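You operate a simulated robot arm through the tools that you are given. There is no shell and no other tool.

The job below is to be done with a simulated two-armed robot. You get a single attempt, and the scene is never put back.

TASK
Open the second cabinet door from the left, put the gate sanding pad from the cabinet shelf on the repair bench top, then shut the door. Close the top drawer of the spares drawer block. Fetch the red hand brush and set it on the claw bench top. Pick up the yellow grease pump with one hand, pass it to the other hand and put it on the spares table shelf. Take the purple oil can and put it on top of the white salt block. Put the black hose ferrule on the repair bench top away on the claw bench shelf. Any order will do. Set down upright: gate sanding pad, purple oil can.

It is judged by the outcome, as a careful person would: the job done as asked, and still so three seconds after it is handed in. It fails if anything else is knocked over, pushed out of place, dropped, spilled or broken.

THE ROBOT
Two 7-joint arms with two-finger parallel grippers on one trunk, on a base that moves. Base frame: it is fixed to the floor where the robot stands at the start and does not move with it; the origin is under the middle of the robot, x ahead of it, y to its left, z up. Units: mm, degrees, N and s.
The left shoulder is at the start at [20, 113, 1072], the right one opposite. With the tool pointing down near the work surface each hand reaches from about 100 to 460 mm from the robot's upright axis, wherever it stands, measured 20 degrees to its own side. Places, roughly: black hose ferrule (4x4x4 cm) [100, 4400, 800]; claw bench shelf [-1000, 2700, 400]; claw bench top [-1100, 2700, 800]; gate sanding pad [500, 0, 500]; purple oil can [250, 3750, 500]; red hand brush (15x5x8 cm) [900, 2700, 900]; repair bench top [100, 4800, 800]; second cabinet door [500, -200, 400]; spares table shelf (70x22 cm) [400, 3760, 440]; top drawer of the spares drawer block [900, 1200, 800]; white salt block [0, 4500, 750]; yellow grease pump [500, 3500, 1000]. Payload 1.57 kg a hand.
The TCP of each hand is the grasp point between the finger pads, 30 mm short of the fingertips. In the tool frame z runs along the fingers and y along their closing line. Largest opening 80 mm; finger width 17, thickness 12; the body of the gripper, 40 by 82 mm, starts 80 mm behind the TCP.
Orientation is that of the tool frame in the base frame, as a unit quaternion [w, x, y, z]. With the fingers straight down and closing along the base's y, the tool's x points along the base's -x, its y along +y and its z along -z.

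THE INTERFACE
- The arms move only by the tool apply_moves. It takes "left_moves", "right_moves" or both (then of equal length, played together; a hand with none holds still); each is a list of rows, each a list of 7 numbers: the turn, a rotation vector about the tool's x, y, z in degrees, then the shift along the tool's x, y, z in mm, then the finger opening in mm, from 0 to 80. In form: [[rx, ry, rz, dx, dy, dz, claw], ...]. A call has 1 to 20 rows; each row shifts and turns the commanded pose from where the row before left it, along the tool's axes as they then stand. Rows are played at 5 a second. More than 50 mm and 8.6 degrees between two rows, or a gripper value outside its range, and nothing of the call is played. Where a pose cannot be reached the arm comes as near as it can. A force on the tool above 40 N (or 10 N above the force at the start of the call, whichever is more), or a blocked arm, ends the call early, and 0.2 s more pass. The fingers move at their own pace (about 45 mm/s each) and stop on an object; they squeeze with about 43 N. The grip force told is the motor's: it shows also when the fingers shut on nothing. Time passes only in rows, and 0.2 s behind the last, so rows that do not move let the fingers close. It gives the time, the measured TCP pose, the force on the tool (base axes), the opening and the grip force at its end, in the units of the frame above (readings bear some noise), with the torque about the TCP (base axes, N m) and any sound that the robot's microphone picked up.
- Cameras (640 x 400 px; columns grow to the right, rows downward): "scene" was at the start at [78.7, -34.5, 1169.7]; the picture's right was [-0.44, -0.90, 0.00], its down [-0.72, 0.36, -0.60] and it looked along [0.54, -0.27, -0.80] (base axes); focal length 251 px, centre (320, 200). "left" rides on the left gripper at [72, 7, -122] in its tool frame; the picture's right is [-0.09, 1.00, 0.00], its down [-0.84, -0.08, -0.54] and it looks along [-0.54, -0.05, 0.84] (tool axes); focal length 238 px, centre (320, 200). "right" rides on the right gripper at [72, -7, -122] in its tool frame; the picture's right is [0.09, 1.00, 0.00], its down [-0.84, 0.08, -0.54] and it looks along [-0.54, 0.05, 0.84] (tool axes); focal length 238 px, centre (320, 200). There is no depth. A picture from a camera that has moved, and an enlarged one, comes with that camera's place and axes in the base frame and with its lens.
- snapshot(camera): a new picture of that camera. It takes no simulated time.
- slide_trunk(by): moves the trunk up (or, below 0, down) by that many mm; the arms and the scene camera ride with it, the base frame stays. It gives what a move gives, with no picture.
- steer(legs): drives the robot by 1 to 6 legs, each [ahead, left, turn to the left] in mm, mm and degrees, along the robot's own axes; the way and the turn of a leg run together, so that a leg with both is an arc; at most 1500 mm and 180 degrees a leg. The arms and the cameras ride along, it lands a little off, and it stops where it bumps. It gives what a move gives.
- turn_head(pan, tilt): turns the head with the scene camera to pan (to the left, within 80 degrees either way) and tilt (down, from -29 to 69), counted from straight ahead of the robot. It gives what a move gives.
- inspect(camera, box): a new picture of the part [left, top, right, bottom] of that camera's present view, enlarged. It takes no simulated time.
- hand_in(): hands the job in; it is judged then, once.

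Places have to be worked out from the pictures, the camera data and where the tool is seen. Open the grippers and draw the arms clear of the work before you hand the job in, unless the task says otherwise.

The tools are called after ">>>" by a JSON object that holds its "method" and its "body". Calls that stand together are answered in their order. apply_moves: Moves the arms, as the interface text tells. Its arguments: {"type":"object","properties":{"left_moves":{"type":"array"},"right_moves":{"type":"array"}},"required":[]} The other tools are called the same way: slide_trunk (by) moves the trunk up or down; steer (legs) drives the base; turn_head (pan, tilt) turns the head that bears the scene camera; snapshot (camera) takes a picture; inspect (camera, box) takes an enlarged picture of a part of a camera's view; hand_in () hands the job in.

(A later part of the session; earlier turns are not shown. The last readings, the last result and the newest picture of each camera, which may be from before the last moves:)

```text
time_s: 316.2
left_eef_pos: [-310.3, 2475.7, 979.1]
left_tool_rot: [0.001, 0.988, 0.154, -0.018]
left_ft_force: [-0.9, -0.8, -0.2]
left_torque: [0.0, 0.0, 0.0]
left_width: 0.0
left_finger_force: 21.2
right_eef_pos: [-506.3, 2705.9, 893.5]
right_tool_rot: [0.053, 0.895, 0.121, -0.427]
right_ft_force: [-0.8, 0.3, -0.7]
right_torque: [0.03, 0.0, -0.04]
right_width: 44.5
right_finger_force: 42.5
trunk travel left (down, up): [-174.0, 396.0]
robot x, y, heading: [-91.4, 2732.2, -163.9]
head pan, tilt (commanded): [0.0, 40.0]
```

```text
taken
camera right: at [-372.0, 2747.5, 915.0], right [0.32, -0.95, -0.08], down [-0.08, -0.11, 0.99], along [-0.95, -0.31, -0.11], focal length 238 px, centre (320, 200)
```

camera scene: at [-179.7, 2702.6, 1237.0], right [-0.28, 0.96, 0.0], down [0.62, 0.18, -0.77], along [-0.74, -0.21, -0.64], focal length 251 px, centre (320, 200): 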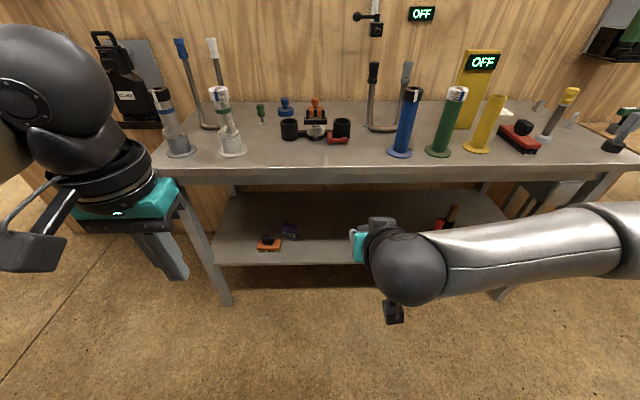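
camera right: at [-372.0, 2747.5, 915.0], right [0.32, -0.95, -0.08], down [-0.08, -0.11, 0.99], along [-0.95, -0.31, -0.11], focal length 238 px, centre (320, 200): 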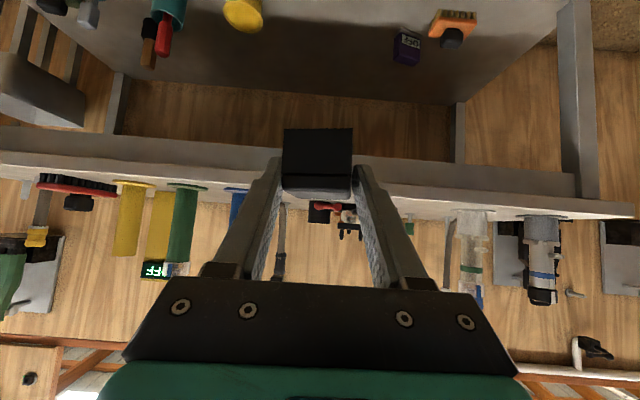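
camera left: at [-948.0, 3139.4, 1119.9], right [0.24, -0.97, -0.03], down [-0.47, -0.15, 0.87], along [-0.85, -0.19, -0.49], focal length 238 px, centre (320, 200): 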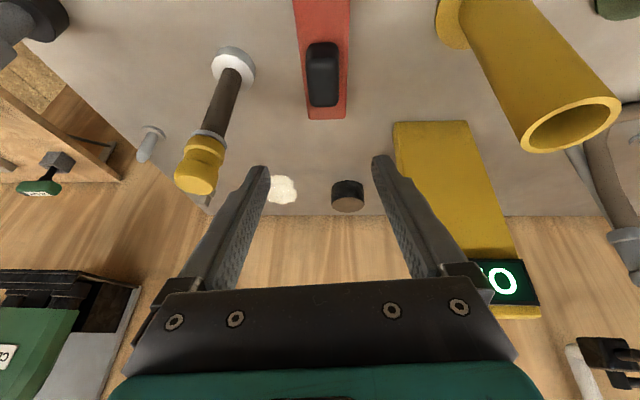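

The grip has settled as the cube aligned itself (44 mm). The free stretch of the claw bench shelf lies straight ahead between the yellow bowl and the purple item; I lower the trunk and reach the right hand down to shelf height.

>>> {"method": "slide_trunk", "body": {"by": -170}}

>>> {"method": "apply_moves", "body": {"right_moves": [[0, 0, 0, 20, 0, 33.5, 20], [0, 0, 0, 20, 0, 33.5, 20], [0, 0, 0, 20, 0, 33.5, 20], [0, 0, 0, 20, 0, 33.5, 20], [0, 0, 0, 20, 0, 33.5, 20], [0, 0, 0, 20, 0, 33.5, 20], [0, 0, 0, 20, 0, 33.5, 20], [0, 0, 0, 20, 0, 33.5, 20], [0, 0, 0, 0, 0, 0, 20]]}}

>>> {"method": "snapshot", "body": {"camera": "right"}}

>>> {"method": "snapshot", "body": {"camera": "scene"}}

```text
time_s: 318.1
left_eef_pos: [-309.8, 2477.1, 808.4]
left_tool_rot: [0.001, 0.988, 0.154, -0.019]
left_ft_force: [0.3, -0.2, 0.9]
left_torque: [0.03, -0.01, -0.01]
left_width: 0.0
left_finger_force: 21.4
right_eef_pos: [-505.7, 2704.1, 723.4]
right_tool_rot: [0.054, 0.894, 0.122, -0.427]
right_ft_force: [-0.9, 0.5, -0.6]
right_torque: [0.03, 0.02, 0.01]
right_width: 43.6
right_finger_force: 43.3
trunk travel left (down, up): [-4.0, 566.0]
robot x, y, heading: [-93.0, 2732.0, -163.9]
head pan, tilt (commanded): [0.0, 40.0]
```

```text
time_s: 320.1
left_eef_pos: [-309.6, 2476.8, 809.6]
left_tool_rot: [0.001, 0.988, 0.154, -0.018]
left_ft_force: [0.7, -0.2, 0.9]
left_torque: [-0.03, 0.0, 0.02]
left_width: 0.1
left_finger_force: 21.3
right_eef_pos: [-620.7, 2628.0, 454.8]
right_tool_rot: [0.05, 0.896, 0.12, -0.424]
right_ft_force: [-0.2, -0.1, -1.0]
right_torque: [-0.02, -0.01, -0.01]
right_width: 38.3
right_finger_force: 43.0
right hand out of reach, approached as far as the arm can: row 4, 5, 6, 7, 8
trunk travel left (down, up): [-4.0, 566.0]
robot x, y, heading: [-93.5, 2730.5, -164.1]
head pan, tilt (commanded): [0.0, 40.0]
```

```text
taken
camera right: at [-486.7, 2669.4, 476.1], right [0.31, -0.95, -0.08], down [-0.09, -0.12, 0.99], along [-0.95, -0.3, -0.12], focal length 238 px, centre (320, 200)
```

right: 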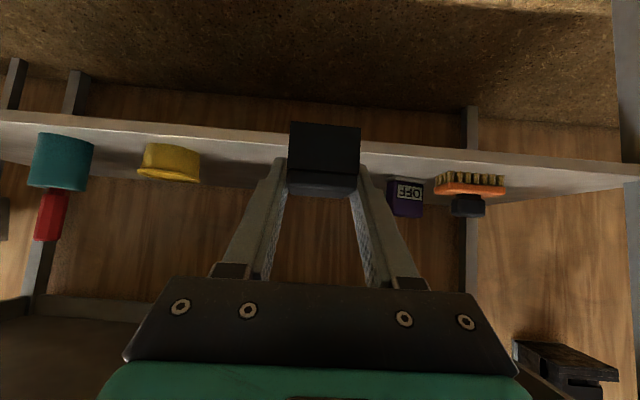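

```text
taken
camera scene: at [-179.8, 2702.7, 1067.0], right [-0.28, 0.96, 0.0], down [0.62, 0.18, -0.77], along [-0.74, -0.21, -0.64], focal length 251 px, centre (320, 200)
```

scene: 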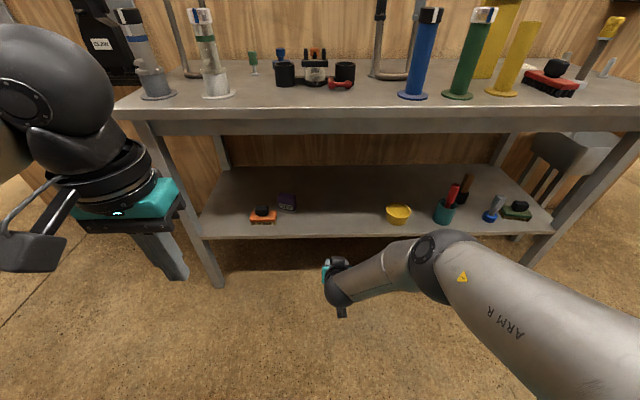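

Shelf top is about z 357; I need the TCP near 390. I ease the hand back and down, and slightly outward, to see whether that height is reachable.

>>> {"method": "apply_moves", "body": {"right_moves": [[0, 0, 0, 22, -12, 3, 20], [0, 0, 0, 22, -12, 3, 20], [0, 0, 0, 22, -12, 3, 20], [0, 0, 0, 0, 0, 0, 20]]}}

>>> {"method": "snapshot", "body": {"camera": "scene"}}

```text
time_s: 321.1
left_eef_pos: [-311.1, 2475.9, 807.8]
left_tool_rot: [0.001, 0.988, 0.153, -0.018]
left_ft_force: [-0.2, 0.2, -0.8]
left_torque: [0.02, -0.02, 0.01]
left_width: 0.2
left_finger_force: 21.0
right_eef_pos: [-619.0, 2631.6, 399.7]
right_tool_rot: [0.052, 0.895, 0.121, -0.426]
right_ft_force: [0.2, 0.6, -1.0]
right_torque: [0.01, 0.01, 0.0]
right_width: 38.5
right_finger_force: 43.1
right hand out of reach, approached as far as the arm can: row 1, 2, 3
trunk travel left (down, up): [-4.0, 566.0]
robot x, y, heading: [-89.6, 2733.5, -163.8]
head pan, tilt (commanded): [0.0, 40.0]
```

```text
taken
camera scene: at [-179.6, 2702.7, 1067.0], right [-0.28, 0.96, 0.0], down [0.62, 0.18, -0.77], along [-0.74, -0.21, -0.64], focal length 251 px, centre (320, 200)
```

scene: 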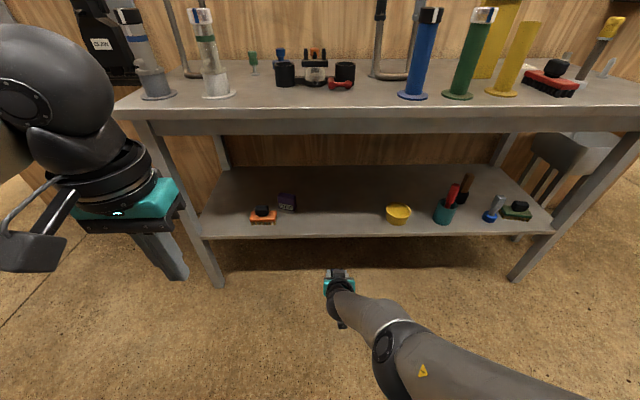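

TCP is now at z≈400, just right to slide the cube in over the shelf (cube bottom ≈369). I drive ahead 165 mm and check the clearance to the shelf edge.

>>> {"method": "steer", "body": {"legs": [[165, 0, 0]]}}

>>> {"method": "snapshot", "body": {"camera": "right"}}

>>> {"method": "inspect", "body": {"camera": "scene", "box": [240, 170, 440, 340]}}

```text
time_s: 322.6
left_eef_pos: [-469.1, 2430.0, 809.2]
left_tool_rot: [0.001, 0.988, 0.154, -0.018]
left_ft_force: [0.2, 0.5, 0.6]
left_torque: [0.04, 0.03, 0.0]
left_width: 0.0
left_finger_force: 21.4
right_eef_pos: [-779.9, 2584.9, 399.6]
right_tool_rot: [0.052, 0.895, 0.122, -0.426]
right_ft_force: [-0.2, -0.5, -0.1]
right_torque: [-0.03, 0.0, 0.0]
right_width: 38.4
right_finger_force: 43.5
trunk travel left (down, up): [-4.0, 566.0]
robot x, y, heading: [-253.5, 2678.9, -164.0]
head pan, tilt (commanded): [0.0, 40.0]
```

```text
taken
camera right: at [-646.5, 2627.5, 421.8], right [0.32, -0.94, -0.08], down [-0.08, -0.11, 0.99], along [-0.94, -0.31, -0.11], focal length 238 px, centre (320, 200)
```

right: 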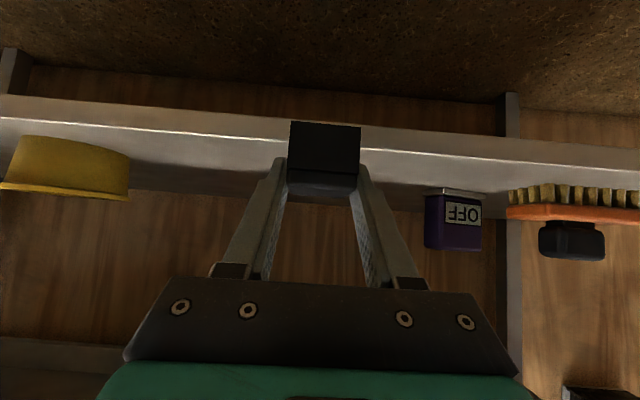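

```text
2.35 times, centred on (340, 255) of scene
camera zoom: at [-339.9, 2656.0, 1067.0], right [-0.28, 0.96, 0.0], down [0.62, 0.18, -0.77], along [-0.74, -0.21, -0.64], focal length 590 px, centre (273, 71)
```

zoom: 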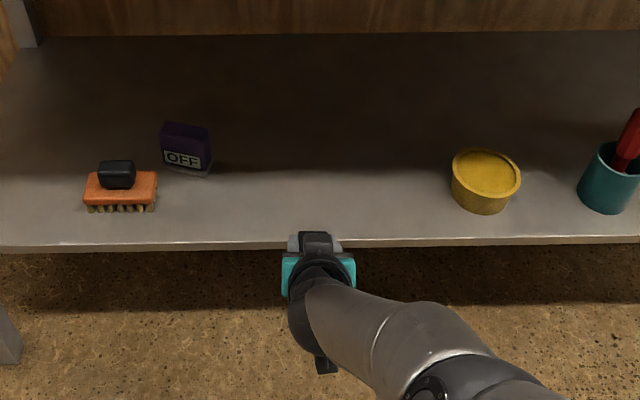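

The shelf edge is about z 360, only ~9 mm under the cube, so I raise 15 mm, drive in 85 mm, and re-check.

>>> {"method": "slide_trunk", "body": {"by": 15}}

>>> {"method": "steer", "body": {"legs": [[88, 0, 0]]}}

>>> {"method": "snapshot", "body": {"camera": "right"}}

>>> {"method": "inspect", "body": {"camera": "scene", "box": [240, 170, 440, 340]}}

```text
time_s: 323.2
left_eef_pos: [-470.5, 2428.9, 823.9]
left_tool_rot: [0.001, 0.988, 0.155, -0.017]
left_ft_force: [0.0, -0.5, -0.8]
left_torque: [-0.01, -0.03, 0.0]
left_width: 0.0
left_finger_force: 21.4
right_eef_pos: [-779.8, 2583.8, 415.1]
right_tool_rot: [0.052, 0.894, 0.122, -0.427]
right_ft_force: [0.6, 0.1, -0.6]
right_torque: [-0.02, 0.01, -0.04]
right_width: 38.3
right_finger_force: 42.8
trunk travel left (down, up): [-19.0, 551.0]
robot x, y, heading: [-250.7, 2683.6, -163.6]
head pan, tilt (commanded): [0.0, 40.0]
```

```text
time_s: 324.3
left_eef_pos: [-554.8, 2405.4, 824.2]
left_tool_rot: [0.002, 0.988, 0.154, -0.019]
left_ft_force: [0.3, 0.0, 0.3]
left_torque: [0.02, 0.02, -0.03]
left_width: 0.0
left_finger_force: 21.1
right_eef_pos: [-865.2, 2559.9, 415.7]
right_tool_rot: [0.053, 0.895, 0.122, -0.427]
right_ft_force: [-0.5, 0.0, -0.7]
right_torque: [-0.02, 0.0, 0.03]
right_width: 38.6
right_finger_force: 43.0
trunk travel left (down, up): [-19.0, 551.0]
robot x, y, heading: [-336.4, 2660.2, -163.8]
head pan, tilt (commanded): [0.0, 40.0]
```

```text
taken
camera right: at [-731.4, 2602.8, 436.8], right [0.32, -0.94, -0.08], down [-0.08, -0.11, 0.99], along [-0.94, -0.31, -0.11], focal length 238 px, centre (320, 200)
```

right: 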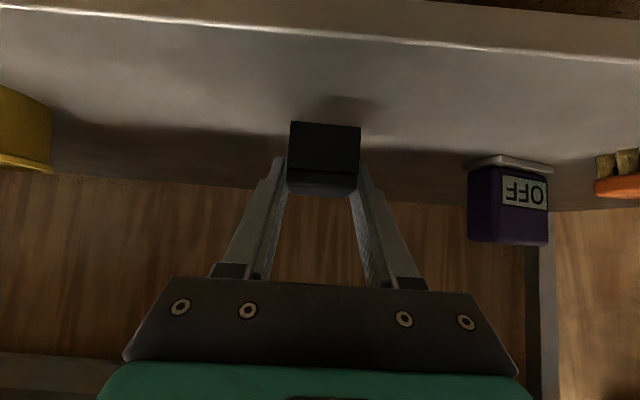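

```text
2.35 times, centred on (340, 255) of scene
camera zoom: at [-424.8, 2631.2, 1082.0], right [-0.28, 0.96, 0.0], down [0.62, 0.18, -0.77], along [-0.74, -0.21, -0.64], focal length 590 px, centre (273, 71)
```

zoom: 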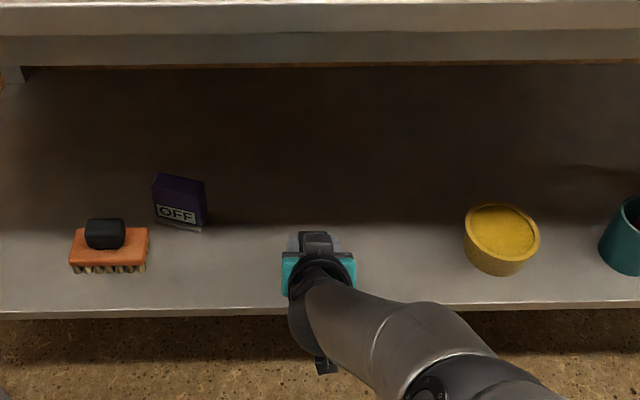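

The cube is over the shelf with free space around it. I lower with the trunk, then check for contact.

>>> {"method": "slide_trunk", "body": {"by": -17}}

>>> {"method": "apply_moves", "body": {"right_moves": [[0, 0, 0, 2.33, 0, 1.89, 20], [0, 0, 0, 2.33, 0, 1.89, 20], [0, 0, 0, 0, 0, 0, 20]]}}

>>> {"method": "snapshot", "body": {"camera": "right"}}

```text
time_s: 324.9
left_eef_pos: [-556.4, 2403.8, 806.0]
left_tool_rot: [0.002, 0.988, 0.154, -0.017]
left_ft_force: [-0.3, -0.8, 0.2]
left_torque: [0.02, 0.04, 0.02]
left_width: 0.1
left_finger_force: 21.1
right_eef_pos: [-864.9, 2560.6, 398.6]
right_tool_rot: [0.053, 0.895, 0.122, -0.427]
right_ft_force: [0.0, -0.4, -0.8]
right_torque: [0.01, 0.04, 0.0]
right_width: 38.4
right_finger_force: 42.5
trunk travel left (down, up): [-2.0, 568.0]
robot x, y, heading: [-335.9, 2656.2, -163.8]
head pan, tilt (commanded): [0.0, 40.0]
```

```text
time_s: 325.7
left_eef_pos: [-555.3, 2404.5, 806.0]
left_tool_rot: [0.002, 0.988, 0.155, -0.018]
left_ft_force: [-0.6, -0.3, 1.0]
left_torque: [0.03, 0.02, -0.02]
left_width: 0.1
left_finger_force: 21.3
right_eef_pos: [-864.3, 2561.5, 396.2]
right_tool_rot: [0.053, 0.895, 0.121, -0.427]
right_ft_force: [0.1, -0.3, -1.3]
right_torque: [-0.03, 0.02, 0.02]
right_width: 38.3
right_finger_force: 43.1
right hand out of reach, approached as far as the arm can: row 2
trunk travel left (down, up): [-2.0, 568.0]
robot x, y, heading: [-336.4, 2659.3, -163.8]
head pan, tilt (commanded): [0.0, 40.0]
```

```text
taken
camera right: at [-729.9, 2603.2, 418.4], right [0.32, -0.94, -0.08], down [-0.08, -0.11, 0.99], along [-0.94, -0.31, -0.11], focal length 238 px, centre (320, 200)
```

right: 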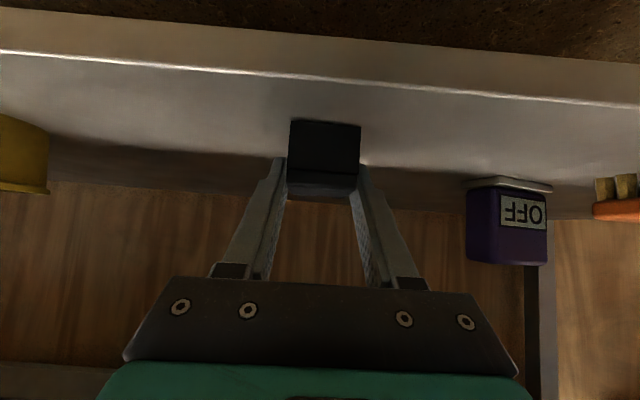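

About 6–8 mm remain and the arm is at its limit; I add a little backward motion with the downward one.

>>> {"method": "apply_moves", "body": {"right_moves": [[0, 0, 0, 7, 0, -3, 20], [0, 0, 0, 6, 0, -1, 20], [0, 0, 0, 0, 0, 0, 20]]}}

```text
time_s: 326.5
left_eef_pos: [-554.3, 2405.0, 807.0]
left_tool_rot: [0.001, 0.988, 0.155, -0.019]
left_ft_force: [0.6, 0.8, 0.2]
left_torque: [-0.01, 0.01, 0.01]
left_width: 0.0
left_finger_force: 21.4
right_eef_pos: [-857.8, 2562.9, 395.5]
right_tool_rot: [0.051, 0.893, 0.12, -0.431]
right_ft_force: [-11.9, -5.0, 18.7]
right_torque: [-0.41, 0.05, -0.2]
right_width: 38.6
right_finger_force: 43.0
trunk travel left (down, up): [-2.0, 568.0]
robot x, y, heading: [-336.1, 2662.1, -164.0]
head pan, tilt (commanded): [0.0, 40.0]
```

The cube is on the shelf (about 19 N contact). I open the fingers and look.

>>> {"method": "apply_moves", "body": {"right_moves": [[0, 0, 0, 0, 0, 0, 44], [0, 0, 0, 0, 0, 0, 52], [0, 0, 0, 0, 0, 0, 62], [0, 0, 0, 0, 0, 0, 66], [0, 0, 0, 0, 0, 0, 66]]}}

>>> {"method": "snapshot", "body": {"camera": "right"}}

```text
time_s: 327.7
left_eef_pos: [-555.0, 2405.3, 805.9]
left_tool_rot: [0.001, 0.988, 0.155, -0.019]
left_ft_force: [-0.5, 0.6, -0.4]
left_torque: [-0.02, 0.0, 0.01]
left_width: 0.2
left_finger_force: 21.0
right_eef_pos: [-852.6, 2562.7, 389.0]
right_tool_rot: [0.051, 0.896, 0.121, -0.425]
right_ft_force: [1.0, 0.3, -0.2]
right_torque: [0.02, 0.0, 0.01]
right_width: 66.2
right_finger_force: 0.0
trunk travel left (down, up): [-2.0, 568.0]
robot x, y, heading: [-334.7, 2658.6, -163.5]
head pan, tilt (commanded): [0.0, 40.0]
```

```text
taken
camera right: at [-719.1, 2605.8, 412.0], right [0.32, -0.95, -0.08], down [-0.08, -0.11, 0.99], along [-0.95, -0.31, -0.11], focal length 238 px, centre (320, 200)
```

right: 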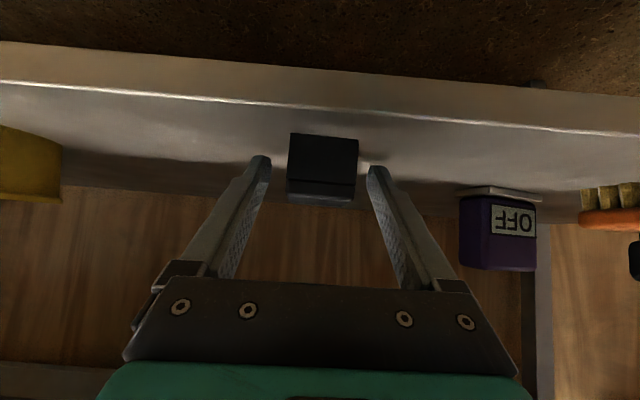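

The ferrule sits flat on the claw bench shelf. I raise slightly to avoid scraping and reverse straight out.

>>> {"method": "slide_trunk", "body": {"by": 12}}

>>> {"method": "steer", "body": {"legs": [[-300, 0, 0]]}}

>>> {"method": "snapshot", "body": {"camera": "scene"}}

```text
time_s: 328.3
left_eef_pos: [-554.4, 2405.5, 818.8]
left_tool_rot: [0.001, 0.988, 0.155, -0.019]
left_ft_force: [-0.6, 0.5, 0.1]
left_torque: [-0.02, -0.03, 0.07]
left_width: 0.0
left_finger_force: 21.4
right_eef_pos: [-853.1, 2562.1, 401.4]
right_tool_rot: [0.052, 0.895, 0.121, -0.425]
right_ft_force: [0.9, 0.1, 0.3]
right_torque: [-0.01, -0.01, -0.01]
right_width: 65.9
right_finger_force: 0.1
trunk travel left (down, up): [-14.0, 556.0]
robot x, y, heading: [-333.3, 2659.1, -163.8]
head pan, tilt (commanded): [0.0, 40.0]
```

```text
time_s: 330.4
left_eef_pos: [-265.3, 2489.2, 818.6]
left_tool_rot: [0.002, 0.987, 0.158, -0.018]
left_ft_force: [0.4, -0.9, 0.4]
left_torque: [-0.01, -0.03, -0.01]
left_width: 0.0
left_finger_force: 20.8
right_eef_pos: [-562.7, 2645.6, 401.4]
right_tool_rot: [0.052, 0.896, 0.122, -0.425]
right_ft_force: [0.3, -0.2, -0.1]
right_torque: [0.01, 0.03, 0.01]
right_width: 65.8
right_finger_force: 0.0
trunk travel left (down, up): [-14.0, 556.0]
robot x, y, heading: [-51.2, 2742.3, -163.5]
head pan, tilt (commanded): [0.0, 40.0]
```

```text
taken
camera scene: at [-135.9, 2715.7, 1077.0], right [-0.28, 0.96, 0.0], down [0.62, 0.18, -0.77], along [-0.73, -0.22, -0.64], focal length 251 px, centre (320, 200)
```

scene: 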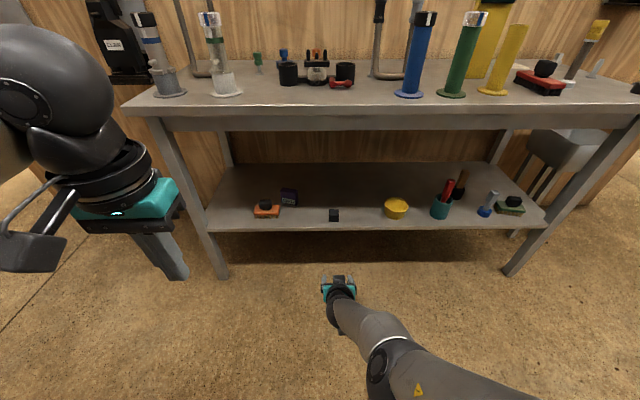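

The ferrule is put away on the claw bench shelf. Next is the grease pump; first I fold the right arm back up out of its low posture in the open aisle.

>>> {"method": "apply_moves", "body": {"right_moves": [[0, 0, 0, -12, 0, -44, 80], [0, 0, 0, -12, 0, -44, 80], [0, 0, 0, -12, 0, -44, 80], [0, 0, 0, -20, 0, -40, 80], [0, 0, 0, -30, 0, -32, 80], [0, 0, 0, -30, 0, -32, 80], [0, 0, 0, -30, -10, -32, 80], [0, 0, 0, 0, 0, 0, 80]]}}

>>> {"method": "snapshot", "body": {"camera": "scene"}}

```text
time_s: 332.4
left_eef_pos: [-263.0, 2488.2, 817.9]
left_tool_rot: [0.001, 0.988, 0.156, -0.017]
left_ft_force: [-0.1, 0.4, -0.8]
left_torque: [0.01, 0.01, -0.01]
left_width: 0.0
left_finger_force: 21.1
right_eef_pos: [-596.2, 2612.7, 450.5]
right_tool_rot: [0.032, 0.894, 0.118, -0.431]
right_ft_force: [0.5, 0.4, 1.1]
right_torque: [-0.02, 0.0, 0.02]
right_width: 79.7
right_finger_force: 0.0
right hand out of reach, approached as far as the arm can: row 1, 2, 3, 4, 5, 6, 7
trunk travel left (down, up): [-14.0, 556.0]
robot x, y, heading: [-45.4, 2745.6, -163.5]
head pan, tilt (commanded): [0.0, 40.0]
stopped in row 8 (right hand): the arm was blocked; the commanded pose is now the measured one
```

```text
taken
camera scene: at [-135.9, 2715.8, 1077.0], right [-0.28, 0.96, 0.0], down [0.62, 0.18, -0.77], along [-0.73, -0.22, -0.64], focal length 251 px, centre (320, 200)
```

scene: 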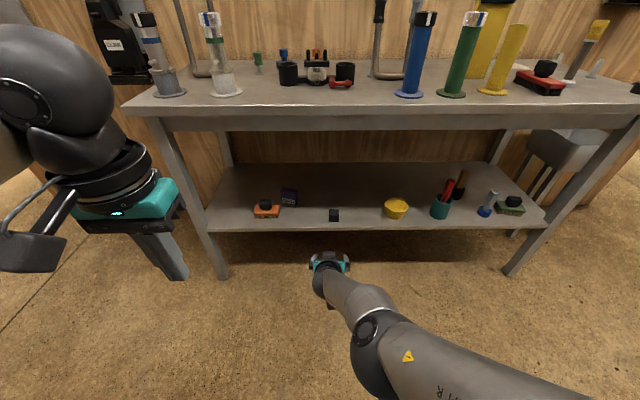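

As with the left arm earlier, I pitch the hand in line with the forearm first and then pull back.

>>> {"method": "apply_moves", "body": {"right_moves": [[0, -7, 0, 0, 0, -15, 80], [0, -7, 0, 0, 0, -15, 80], [0, -7, 0, 0, 0, -15, 80], [0, 0, 0, -10, 0, -45, 80], [0, 0, 0, -10, 0, -45, 80], [0, 0, 0, -10, 0, -45, 80], [0, 0, 0, -10, 0, -45, 80], [0, 0, 0, -10, 0, -45, 80], [0, 0, 0, 0, 0, 0, 80]]}}

>>> {"method": "snapshot", "body": {"camera": "scene"}}

```text
time_s: 334.6
left_eef_pos: [-264.4, 2490.4, 818.8]
left_tool_rot: [0.001, 0.988, 0.156, -0.018]
left_ft_force: [0.9, -0.8, 0.7]
left_torque: [0.0, -0.01, 0.0]
left_width: 0.0
left_finger_force: 20.7
right_eef_pos: [-620.1, 2637.9, 485.8]
right_tool_rot: [-0.019, 0.832, 0.098, -0.546]
right_ft_force: [0.1, -1.3, 0.8]
right_torque: [-0.02, -0.04, -0.01]
right_width: 80.2
right_finger_force: 0.0
right hand out of reach, approached as far as the arm can: row 1, 2, 3, 4, 5, 6, 7, 8
trunk travel left (down, up): [-14.0, 556.0]
robot x, y, heading: [-48.2, 2745.7, -163.6]
head pan, tilt (commanded): [0.0, 40.0]
stopped in row 9 (right hand): the arm was blocked; the commanded pose is now the measured one
```

```text
taken
camera scene: at [-135.9, 2715.8, 1077.0], right [-0.28, 0.96, 0.0], down [0.62, 0.18, -0.77], along [-0.73, -0.22, -0.64], focal length 251 px, centre (320, 200)
```

scene: 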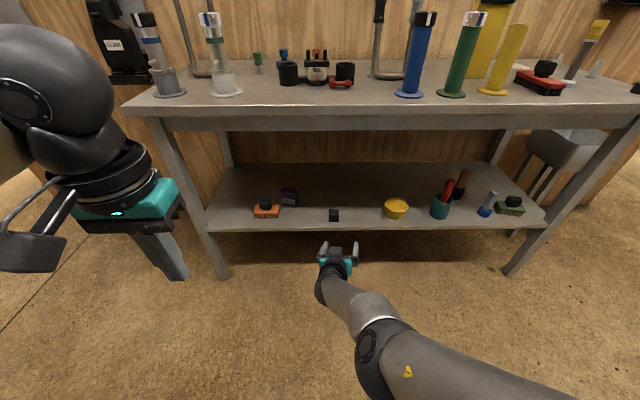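

The elbow is probably meeting my own base this low. I raise the trunk first, then fold the arm.

>>> {"method": "slide_trunk", "body": {"by": 330}}

>>> {"method": "apply_moves", "body": {"right_moves": [[0, 0, 0, -10, 0, -45, 80], [0, 0, 0, -10, 0, -45, 80], [0, 0, 0, -10, 0, -45, 80], [0, 0, 0, -10, 0, -45, 80], [0, 0, 0, -10, 0, -45, 80], [0, 0, 0, 0, 0, 0, 80]]}}

>>> {"method": "snapshot", "body": {"camera": "scene"}}

```text
time_s: 337.8
left_eef_pos: [-264.3, 2489.6, 1148.4]
left_tool_rot: [0.002, 0.987, 0.157, -0.017]
left_ft_force: [-0.2, -0.3, 0.4]
left_torque: [0.01, -0.03, 0.0]
left_width: 0.0
left_finger_force: 21.5
right_eef_pos: [-618.4, 2638.5, 814.4]
right_tool_rot: [-0.02, 0.833, 0.097, -0.544]
right_ft_force: [-0.4, -0.1, 0.8]
right_torque: [-0.02, -0.01, 0.01]
right_width: 80.1
right_finger_force: 0.1
trunk travel left (down, up): [-344.0, 226.0]
robot x, y, heading: [-47.8, 2746.5, -163.3]
head pan, tilt (commanded): [0.0, 40.0]
```

```text
time_s: 339.2
left_eef_pos: [-265.0, 2488.6, 1148.3]
left_tool_rot: [0.001, 0.987, 0.158, -0.018]
left_ft_force: [0.0, -0.4, 1.4]
left_torque: [0.0, -0.03, -0.03]
left_width: 0.2
left_finger_force: 21.1
right_eef_pos: [-618.5, 2638.1, 815.9]
right_tool_rot: [-0.023, 0.832, 0.096, -0.546]
right_ft_force: [-0.1, -0.2, 0.8]
right_torque: [0.01, -0.01, 0.01]
right_width: 79.9
right_finger_force: 0.0
right hand out of reach, approached as far as the arm can: row 1, 2, 3, 4, 5
trunk travel left (down, up): [-344.0, 226.0]
robot x, y, heading: [-45.2, 2745.7, -163.5]
head pan, tilt (commanded): [0.0, 40.0]
```

```text
taken
camera scene: at [-135.8, 2715.8, 1407.0], right [-0.28, 0.96, 0.0], down [0.62, 0.18, -0.77], along [-0.73, -0.22, -0.64], focal length 251 px, centre (320, 200)
```

scene: 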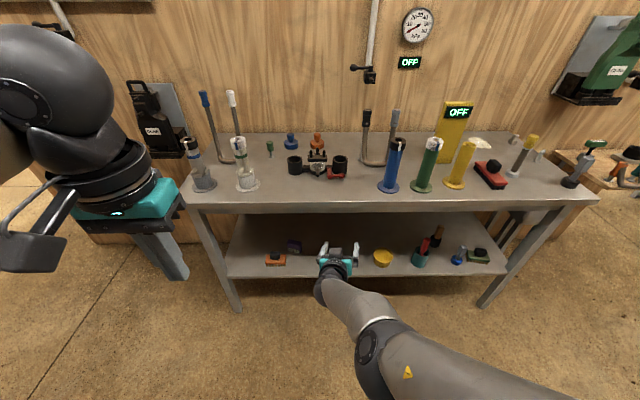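

The arm is stretched straight. I use the move that freed it before: raising the hand while easing the pitch back down.

>>> {"method": "apply_moves", "body": {"right_moves": [[0, 3.5, 0, -36, 0, -16, 80], [0, 3.5, 0, -36, 0, -16, 80], [0, 3.5, 0, -34, 0, -18, 80], [0, 3.5, 0, -34, 0, -18, 80], [0, 3.5, 0, -32, 0, -24, 80], [0, 3.5, 0, -28, 0, -30, 80], [0, 0, 0, -10, 0, -40, 80], [0, 0, 0, -10, 0, -40, 80], [0, 0, 0, 0, 0, 0, 80]]}}

>>> {"method": "snapshot", "body": {"camera": "scene"}}

```text
time_s: 341.2
left_eef_pos: [-265.4, 2488.7, 1149.3]
left_tool_rot: [0.0, 0.987, 0.157, -0.017]
left_ft_force: [-0.7, -0.2, -0.8]
left_torque: [0.02, -0.03, -0.01]
left_width: 0.0
left_finger_force: 21.1
right_eef_pos: [-569.7, 2590.4, 1118.8]
right_tool_rot: [-0.034, 0.918, 0.094, -0.383]
right_ft_force: [0.3, 0.0, 0.2]
right_torque: [0.01, 0.01, -0.05]
right_width: 80.3
right_finger_force: 0.1
trunk travel left (down, up): [-344.0, 226.0]
robot x, y, heading: [-45.0, 2746.8, -163.5]
head pan, tilt (commanded): [0.0, 40.0]
```

```text
taken
camera scene: at [-136.1, 2715.8, 1407.0], right [-0.28, 0.96, 0.0], down [0.62, 0.18, -0.77], along [-0.73, -0.22, -0.64], focal length 251 px, centre (320, 200)
```

scene: 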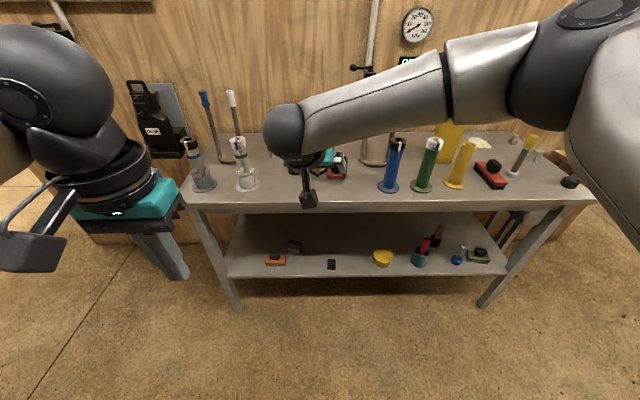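

The right arm is back in its good posture, and the brush and ferrule are both visible where I put them. I tuck the right hand to its side and turn to face the spares table.

>>> {"method": "apply_moves", "body": {"right_moves": [[0, 0, 0, 21, -30, -21, 80], [0, 0, 0, 21, -30, -21, 80], [0, 0, 0, 21, -30, -21, 80], [0, 0, 0, 21, -30, -21, 80], [0, 0, 0, 21, -30, -15, 80], [0, 0, 0, 0, 0, 0, 80]]}}

>>> {"method": "steer", "body": {"legs": [[0, 0, -179.5], [0, 430, 0]]}}

>>> {"method": "turn_head", "body": {"pan": 5, "tilt": 35}}

>>> {"method": "snapshot", "body": {"camera": "scene"}}

```text
time_s: 342.6
left_eef_pos: [-266.0, 2487.5, 1148.8]
left_tool_rot: [0.001, 0.987, 0.158, -0.018]
left_ft_force: [-0.1, -0.5, -1.5]
left_torque: [0.04, 0.01, -0.01]
left_width: 0.1
left_finger_force: 21.8
right_eef_pos: [-448.0, 2767.8, 1133.1]
right_tool_rot: [-0.033, 0.918, 0.094, -0.384]
right_ft_force: [0.7, -0.4, 0.2]
right_torque: [0.04, -0.01, 0.01]
right_width: 79.9
right_finger_force: 0.0
trunk travel left (down, up): [-344.0, 226.0]
robot x, y, heading: [-45.0, 2745.9, -163.5]
head pan, tilt (commanded): [0.0, 40.0]
```

```text
time_s: 352.7
left_eef_pos: [104.8, 3388.6, 1149.1]
left_tool_rot: [0.018, -0.115, 0.993, 0.0]
left_ft_force: [0.8, -0.1, 0.0]
left_torque: [0.0, -0.03, -0.02]
left_width: 0.0
left_finger_force: 21.1
right_eef_pos: [263.4, 3095.4, 1134.8]
right_tool_rot: [0.382, -0.054, 0.921, -0.05]
right_ft_force: [-0.5, 0.7, 0.7]
right_torque: [-0.03, 0.04, 0.05]
right_width: 80.2
right_finger_force: 0.1
trunk travel left (down, up): [-344.0, 226.0]
robot x, y, heading: [-135.5, 3150.9, 11.3]
head pan, tilt (commanded): [0.0, 40.0]
```

```text
time_s: 353.4
left_eef_pos: [104.8, 3387.7, 1148.5]
left_tool_rot: [0.018, -0.114, 0.993, 0.0]
left_ft_force: [-0.1, -0.4, 0.0]
left_torque: [-0.05, 0.01, 0.0]
left_width: 0.0
left_finger_force: 21.6
right_eef_pos: [264.5, 3095.3, 1133.2]
right_tool_rot: [0.383, -0.054, 0.921, -0.05]
right_ft_force: [0.6, 0.5, 0.4]
right_torque: [0.01, -0.02, 0.01]
right_width: 80.1
right_finger_force: 0.0
trunk travel left (down, up): [-344.0, 226.0]
robot x, y, heading: [-132.1, 3156.4, 11.5]
head pan, tilt (commanded): [5.0, 35.0]
```

```text
taken
camera scene: at [-38.0, 3177.6, 1414.5], right [0.28, -0.96, 0.0], down [-0.55, -0.16, -0.82], along [0.79, 0.23, -0.57], focal length 251 px, centre (320, 200)
```

scene: 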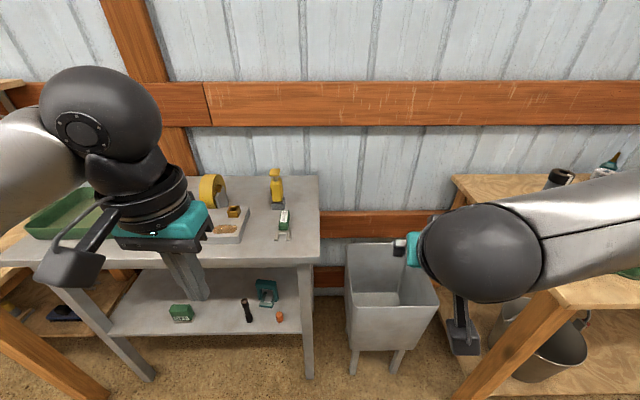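

I see the pump at the back right of the spares table. I zoom in on it.

>>> {"method": "inspect", "body": {"camera": "scene", "box": [200, 150, 340, 280]}}

```text
3.08 times, centred on (270, 215) of scene
camera zoom: at [-38.0, 3177.6, 1414.5], right [0.28, -0.96, 0.0], down [-0.55, -0.16, -0.82], along [0.79, 0.23, -0.57], focal length 771 px, centre (474, 154)
```

zoom: 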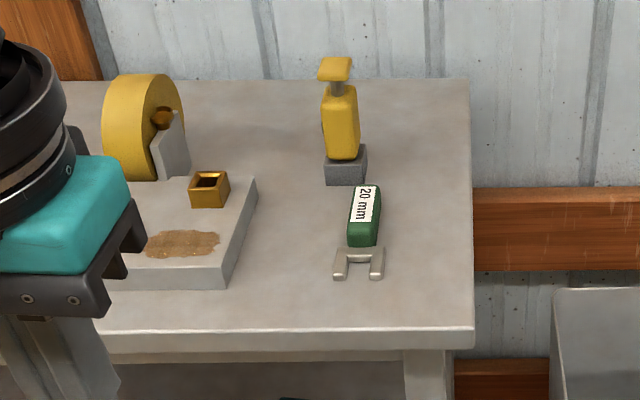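

The pump stands at about [580, 3505] on the table top (z≈905): body from 937 to 1020, handle top ≈1052, squared to the bench. I'll pick it from above with the left hand and receive it low on the body with the right. I drive up to the table.

>>> {"method": "steer", "body": {"legs": [[0, 0, 5.2], [295, 8, 0]]}}

>>> {"method": "snapshot", "body": {"camera": "scene"}}

>>> {"method": "snapshot", "body": {"camera": "left"}}

```text
time_s: 355.9
left_eef_pos: [365.7, 3499.3, 1148.3]
left_tool_rot: [0.018, -0.155, 0.988, 0.001]
left_ft_force: [0.2, 0.8, -0.4]
left_torque: [-0.01, 0.02, -0.01]
left_width: 0.2
left_finger_force: 21.6
right_eef_pos: [547.6, 3220.9, 1133.4]
right_tool_rot: [0.383, -0.093, 0.918, -0.034]
right_ft_force: [0.5, -0.4, -0.3]
right_torque: [0.02, 0.01, -0.04]
right_width: 80.0
right_finger_force: 0.1
trunk travel left (down, up): [-344.0, 226.0]
robot x, y, heading: [147.3, 3242.8, 16.3]
head pan, tilt (commanded): [5.0, 35.0]
```

```text
taken
camera scene: at [241.7, 3278.0, 1414.5], right [0.36, -0.93, 0.0], down [-0.53, -0.21, -0.82], along [0.76, 0.3, -0.57], focal length 251 px, centre (320, 200)
```

scene: 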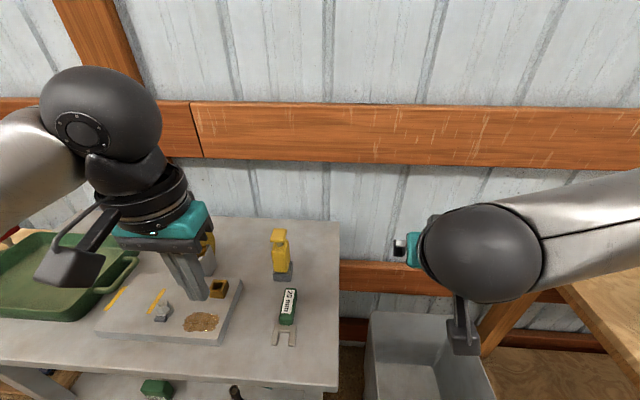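

```text
taken
camera left: at [292.3, 3482.0, 1268.0], right [-0.22, 0.98, 0.0], down [0.8, 0.18, 0.57], along [0.56, 0.12, -0.82], focal length 238 px, centre (320, 200)
```

left: 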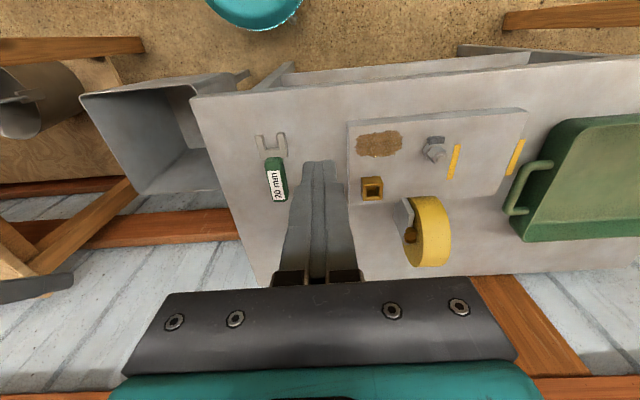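

The pump's base is confirmed near [577, 3507]. I pitch the left hand 20°, open it, and extend it over the pump at z≈1148.

>>> {"method": "apply_moves", "body": {"left_moves": [[0, -6.7, 0, 0, 0, 0, 40], [0, -6.7, 0, 0, 0, 0, 60], [0, -6.7, 0, 0, 0, 0, 70], [0, 0, 0, -38.7, -10.6, 14, 70], [0, 0, 0, -38.7, -10.6, 14, 70], [0, 0, 0, -38.7, -10.6, 14, 70], [0, 0, 0, -38.7, -10.6, 14, 70], [0, 0, 0, -30, -10.6, 11, 70], [0, 0, 0, 0, 0, 0, 70]]}}

>>> {"method": "snapshot", "body": {"camera": "left"}}

>>> {"method": "snapshot", "body": {"camera": "scene"}}

```text
time_s: 357.9
left_eef_pos: [602.3, 3521.3, 1168.4]
left_tool_rot: [0.19, -0.152, 0.97, 0.028]
left_ft_force: [-0.3, 0.8, 0.1]
left_torque: [0.0, -0.01, 0.02]
left_width: 69.9
left_finger_force: 0.1
left hand out of reach, approached as far as the arm can: row 2, 3
right_eef_pos: [548.2, 3220.0, 1132.7]
right_tool_rot: [0.384, -0.092, 0.918, -0.035]
right_ft_force: [0.7, -0.1, -0.5]
right_torque: [-0.01, -0.01, -0.04]
right_width: 80.3
right_finger_force: 0.1
trunk travel left (down, up): [-344.0, 226.0]
robot x, y, heading: [146.0, 3246.5, 16.5]
head pan, tilt (commanded): [5.0, 35.0]
```

```text
taken
camera left: at [493.5, 3492.7, 1254.6], right [-0.22, 0.97, 0.03], down [0.57, 0.1, 0.82], along [0.79, 0.2, -0.57], focal length 238 px, centre (320, 200)
```

left: 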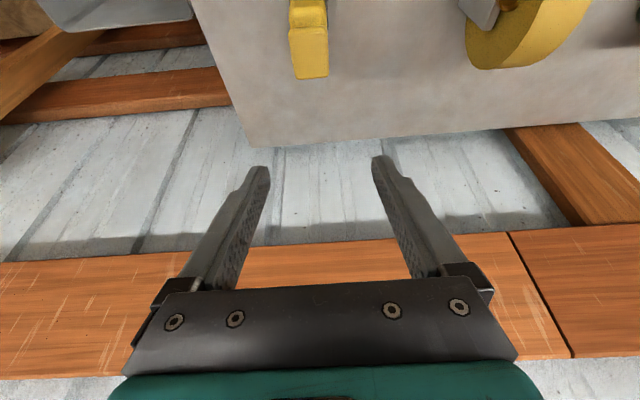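

```text
taken
camera scene: at [240.6, 3277.9, 1414.6], right [0.36, -0.93, 0.0], down [-0.53, -0.21, -0.82], along [0.76, 0.3, -0.57], focal length 251 px, centre (320, 200)
```

scene: 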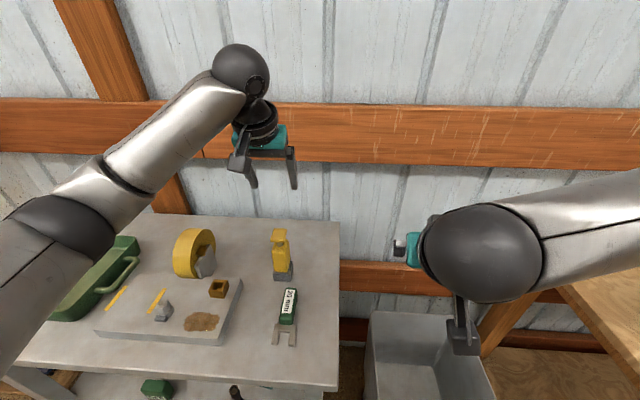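

The hand is slightly past the pump (handle near [580, 3512]). I pull back 30, right 5, lower to about z 1095 and check alignment.

>>> {"method": "apply_moves", "body": {"left_moves": [[0, 0, 0, 28.3, -4.5, -11.4, 70], [0, 0, 0, 13.5, 0, 33.4, 70], [0, 0, 0, 13.5, 0, 33.4, 70], [0, 0, 0, 0, 0, 0, 70]]}}

>>> {"method": "snapshot", "body": {"camera": "left"}}

>>> {"method": "inspect", "body": {"camera": "scene", "box": [200, 100, 360, 300]}}

```text
time_s: 358.9
left_eef_pos: [576.2, 3506.6, 1094.4]
left_tool_rot: [0.191, -0.153, 0.969, 0.03]
left_ft_force: [0.1, 0.0, -0.4]
left_torque: [0.0, 0.0, 0.01]
left_width: 70.2
left_finger_force: 0.0
right_eef_pos: [547.3, 3220.9, 1133.2]
right_tool_rot: [0.384, -0.093, 0.918, -0.034]
right_ft_force: [-0.4, 0.4, 0.2]
right_torque: [-0.01, -0.02, -0.03]
right_width: 80.3
right_finger_force: 0.0
trunk travel left (down, up): [-344.0, 226.0]
robot x, y, heading: [145.2, 3244.5, 16.4]
head pan, tilt (commanded): [5.0, 35.0]
```

```text
taken
camera left: at [466.7, 3477.2, 1181.0], right [-0.22, 0.97, 0.03], down [0.57, 0.1, 0.82], along [0.79, 0.2, -0.57], focal length 238 px, centre (320, 200)
```

left: 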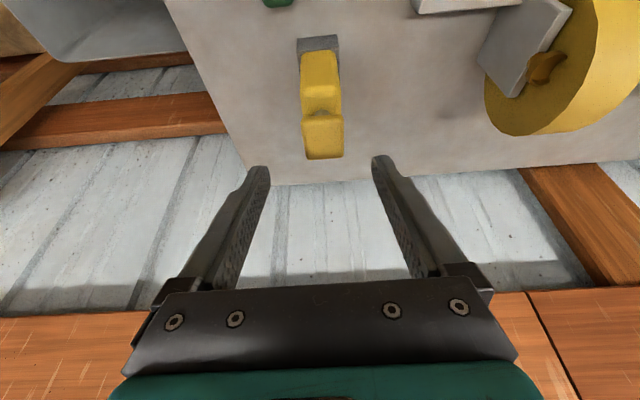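

```text
2.00 times, centred on (280, 200) of scene
camera zoom: at [241.1, 3277.7, 1414.6], right [0.36, -0.93, 0.0], down [-0.53, -0.21, -0.82], along [0.76, 0.3, -0.57], focal length 501 px, centre (400, 200)
```

zoom: 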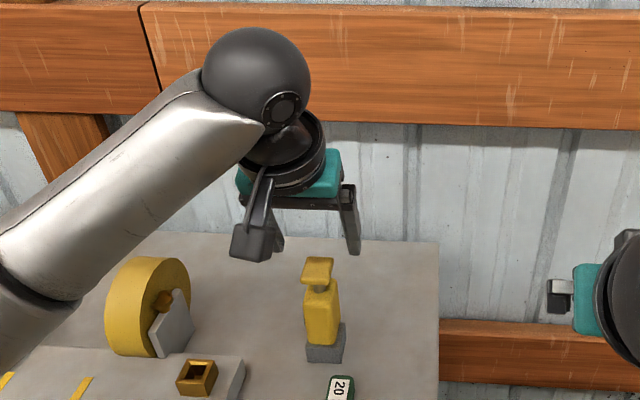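

The pump is centred between the fingers and squared to the hand. I lower 64 mm around its upper body and handle.

>>> {"method": "apply_moves", "body": {"left_moves": [[0, 0, 0, 8, 2, 19.8, 70], [0, 0, 0, 8, 0, 19.8, 70], [0, 0, 0, 8, 0, 19.8, 70], [0, 0, 0, 0, 0, 0, 70]]}}

>>> {"method": "snapshot", "body": {"camera": "left"}}

>>> {"method": "inspect", "body": {"camera": "scene", "box": [220, 150, 340, 300]}}

```text
time_s: 359.9
left_eef_pos: [575.0, 3506.9, 1030.7]
left_tool_rot: [0.191, -0.152, 0.969, 0.028]
left_ft_force: [-0.2, 0.2, 0.5]
left_torque: [0.03, 0.01, -0.04]
left_width: 69.9
left_finger_force: 0.1
right_eef_pos: [547.9, 3221.3, 1132.8]
right_tool_rot: [0.384, -0.092, 0.918, -0.035]
right_ft_force: [0.6, 0.5, -0.4]
right_torque: [0.0, 0.0, 0.03]
right_width: 80.3
right_finger_force: 0.0
trunk travel left (down, up): [-344.0, 226.0]
robot x, y, heading: [146.6, 3246.6, 16.3]
head pan, tilt (commanded): [5.0, 35.0]
```

```text
taken
camera left: at [466.6, 3478.5, 1117.8], right [-0.22, 0.97, 0.03], down [0.57, 0.1, 0.82], along [0.79, 0.2, -0.57], focal length 238 px, centre (320, 200)
```

left: 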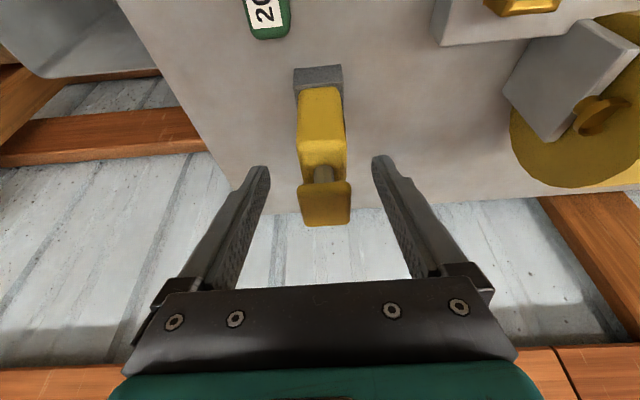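

```text
2.67 times, centred on (280, 225) of scene
camera zoom: at [241.0, 3277.7, 1414.6], right [0.36, -0.93, 0.0], down [-0.53, -0.21, -0.82], along [0.76, 0.3, -0.57], focal length 668 px, centre (427, 133)
```

zoom: 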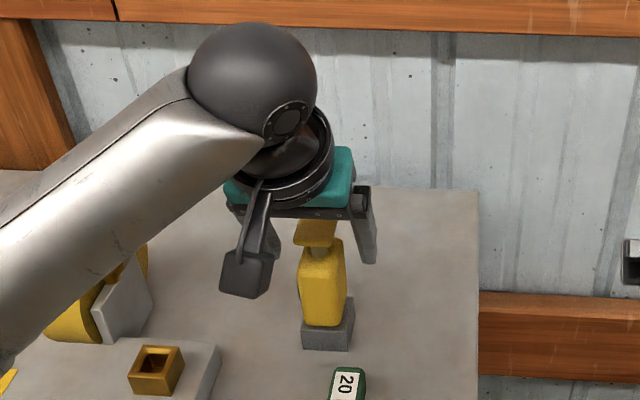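

The fingers currently bracket just the handle; I go 16 mm lower so they also take the top of the body, then close.

>>> {"method": "apply_moves", "body": {"left_moves": [[0, 0, 0, 6, 1, 14.8, 70], [0, 0, 0, 0, 0, 0, 70], [0, 0, 0, 0, 0, 0, 50], [0, 0, 0, 0, 0, 0, 30], [0, 0, 0, 0, 0, 0, 15], [0, 0, 0, 0, 0, 0, 15], [0, 0, 0, 0, 0, 0, 15]]}}

>>> {"method": "snapshot", "body": {"camera": "left"}}

```text
time_s: 361.5
left_eef_pos: [574.0, 3507.9, 1016.7]
left_tool_rot: [0.188, -0.153, 0.97, 0.028]
left_ft_force: [0.1, 1.4, -0.2]
left_torque: [0.07, 0.02, 0.02]
left_width: 33.5
left_finger_force: 38.3
right_eef_pos: [548.9, 3220.3, 1133.7]
right_tool_rot: [0.384, -0.093, 0.918, -0.034]
right_ft_force: [0.4, 0.8, -0.3]
right_torque: [0.01, 0.01, -0.02]
right_width: 80.2
right_finger_force: 0.1
trunk travel left (down, up): [-344.0, 226.0]
robot x, y, heading: [145.3, 3247.0, 16.4]
head pan, tilt (commanded): [5.0, 35.0]
```

```text
taken
camera left: at [466.6, 3479.1, 1101.6], right [-0.22, 0.97, 0.03], down [0.57, 0.1, 0.82], along [0.79, 0.2, -0.57], focal length 238 px, centre (320, 200)
```

left: 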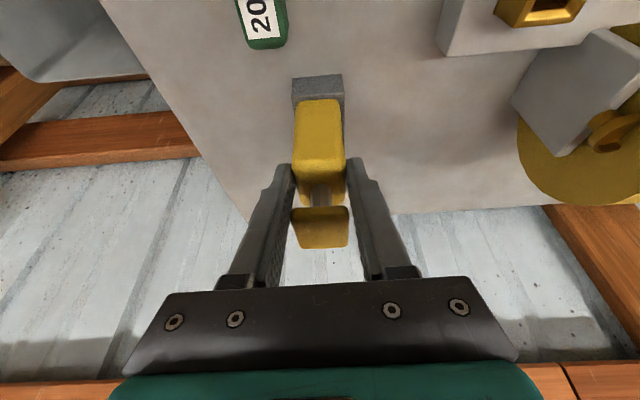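

Gripped at 33.5 mm. I lift with the trunk and check whether the grey base comes with it.

>>> {"method": "slide_trunk", "body": {"by": 60}}

>>> {"method": "snapshot", "body": {"camera": "left"}}

>>> {"method": "inspect", "body": {"camera": "scene", "box": [200, 130, 380, 330]}}

```text
time_s: 362.5
left_eef_pos: [575.6, 3507.7, 1074.9]
left_tool_rot: [0.189, -0.153, 0.969, 0.029]
left_ft_force: [0.0, -1.1, -2.8]
left_torque: [0.02, 0.06, -0.01]
left_width: 33.4
left_finger_force: 41.5
right_eef_pos: [548.1, 3220.9, 1193.0]
right_tool_rot: [0.383, -0.092, 0.918, -0.035]
right_ft_force: [-0.4, 0.2, -0.5]
right_torque: [-0.01, 0.01, 0.01]
right_width: 80.0
right_finger_force: 0.0
trunk travel left (down, up): [-404.0, 166.0]
robot x, y, heading: [147.0, 3247.5, 16.5]
head pan, tilt (commanded): [5.0, 35.0]
```

```text
taken
camera left: at [466.9, 3479.1, 1161.3], right [-0.22, 0.97, 0.03], down [0.57, 0.1, 0.82], along [0.79, 0.2, -0.58], focal length 238 px, centre (320, 200)
```

left: 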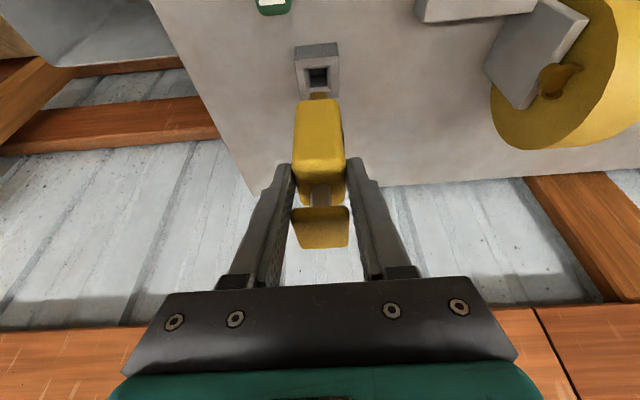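

```text
2.00 times, centred on (290, 230) of scene
camera zoom: at [241.4, 3277.9, 1474.5], right [0.36, -0.93, 0.0], down [-0.53, -0.21, -0.82], along [0.76, 0.3, -0.57], focal length 501 px, centre (380, 140)
```

zoom: 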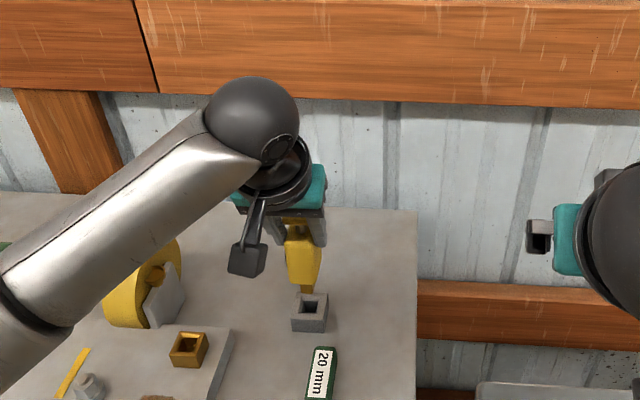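

The pump lifts out of a grey holder that stays on the table; it has a spigot, so on the shelf it will have to lie down. For that the final hand should hold it from the top end, so I'll re-seat it exactly as it was, and re-pick it by its side with the left hand, passing it to the right from above.

>>> {"method": "slide_trunk", "body": {"by": -57}}

>>> {"method": "snapshot", "body": {"camera": "left"}}

```text
time_s: 363.4
left_eef_pos: [575.0, 3508.2, 1019.1]
left_tool_rot: [0.19, -0.153, 0.969, 0.028]
left_ft_force: [-0.1, -0.7, -2.6]
left_torque: [0.01, 0.02, -0.04]
left_width: 33.5
left_finger_force: 41.9
right_eef_pos: [547.3, 3220.6, 1136.0]
right_tool_rot: [0.384, -0.092, 0.918, -0.034]
right_ft_force: [0.1, 0.4, 0.3]
right_torque: [0.0, 0.01, 0.02]
right_width: 79.9
right_finger_force: 0.1
trunk travel left (down, up): [-347.0, 223.0]
robot x, y, heading: [145.3, 3247.2, 16.4]
head pan, tilt (commanded): [5.0, 35.0]
```

```text
taken
camera left: at [466.6, 3479.0, 1104.5], right [-0.22, 0.97, 0.03], down [0.57, 0.1, 0.82], along [0.79, 0.2, -0.57], focal length 238 px, centre (320, 200)
```

left: 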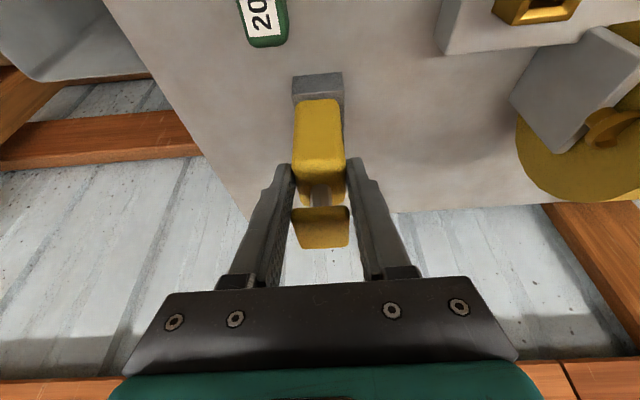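

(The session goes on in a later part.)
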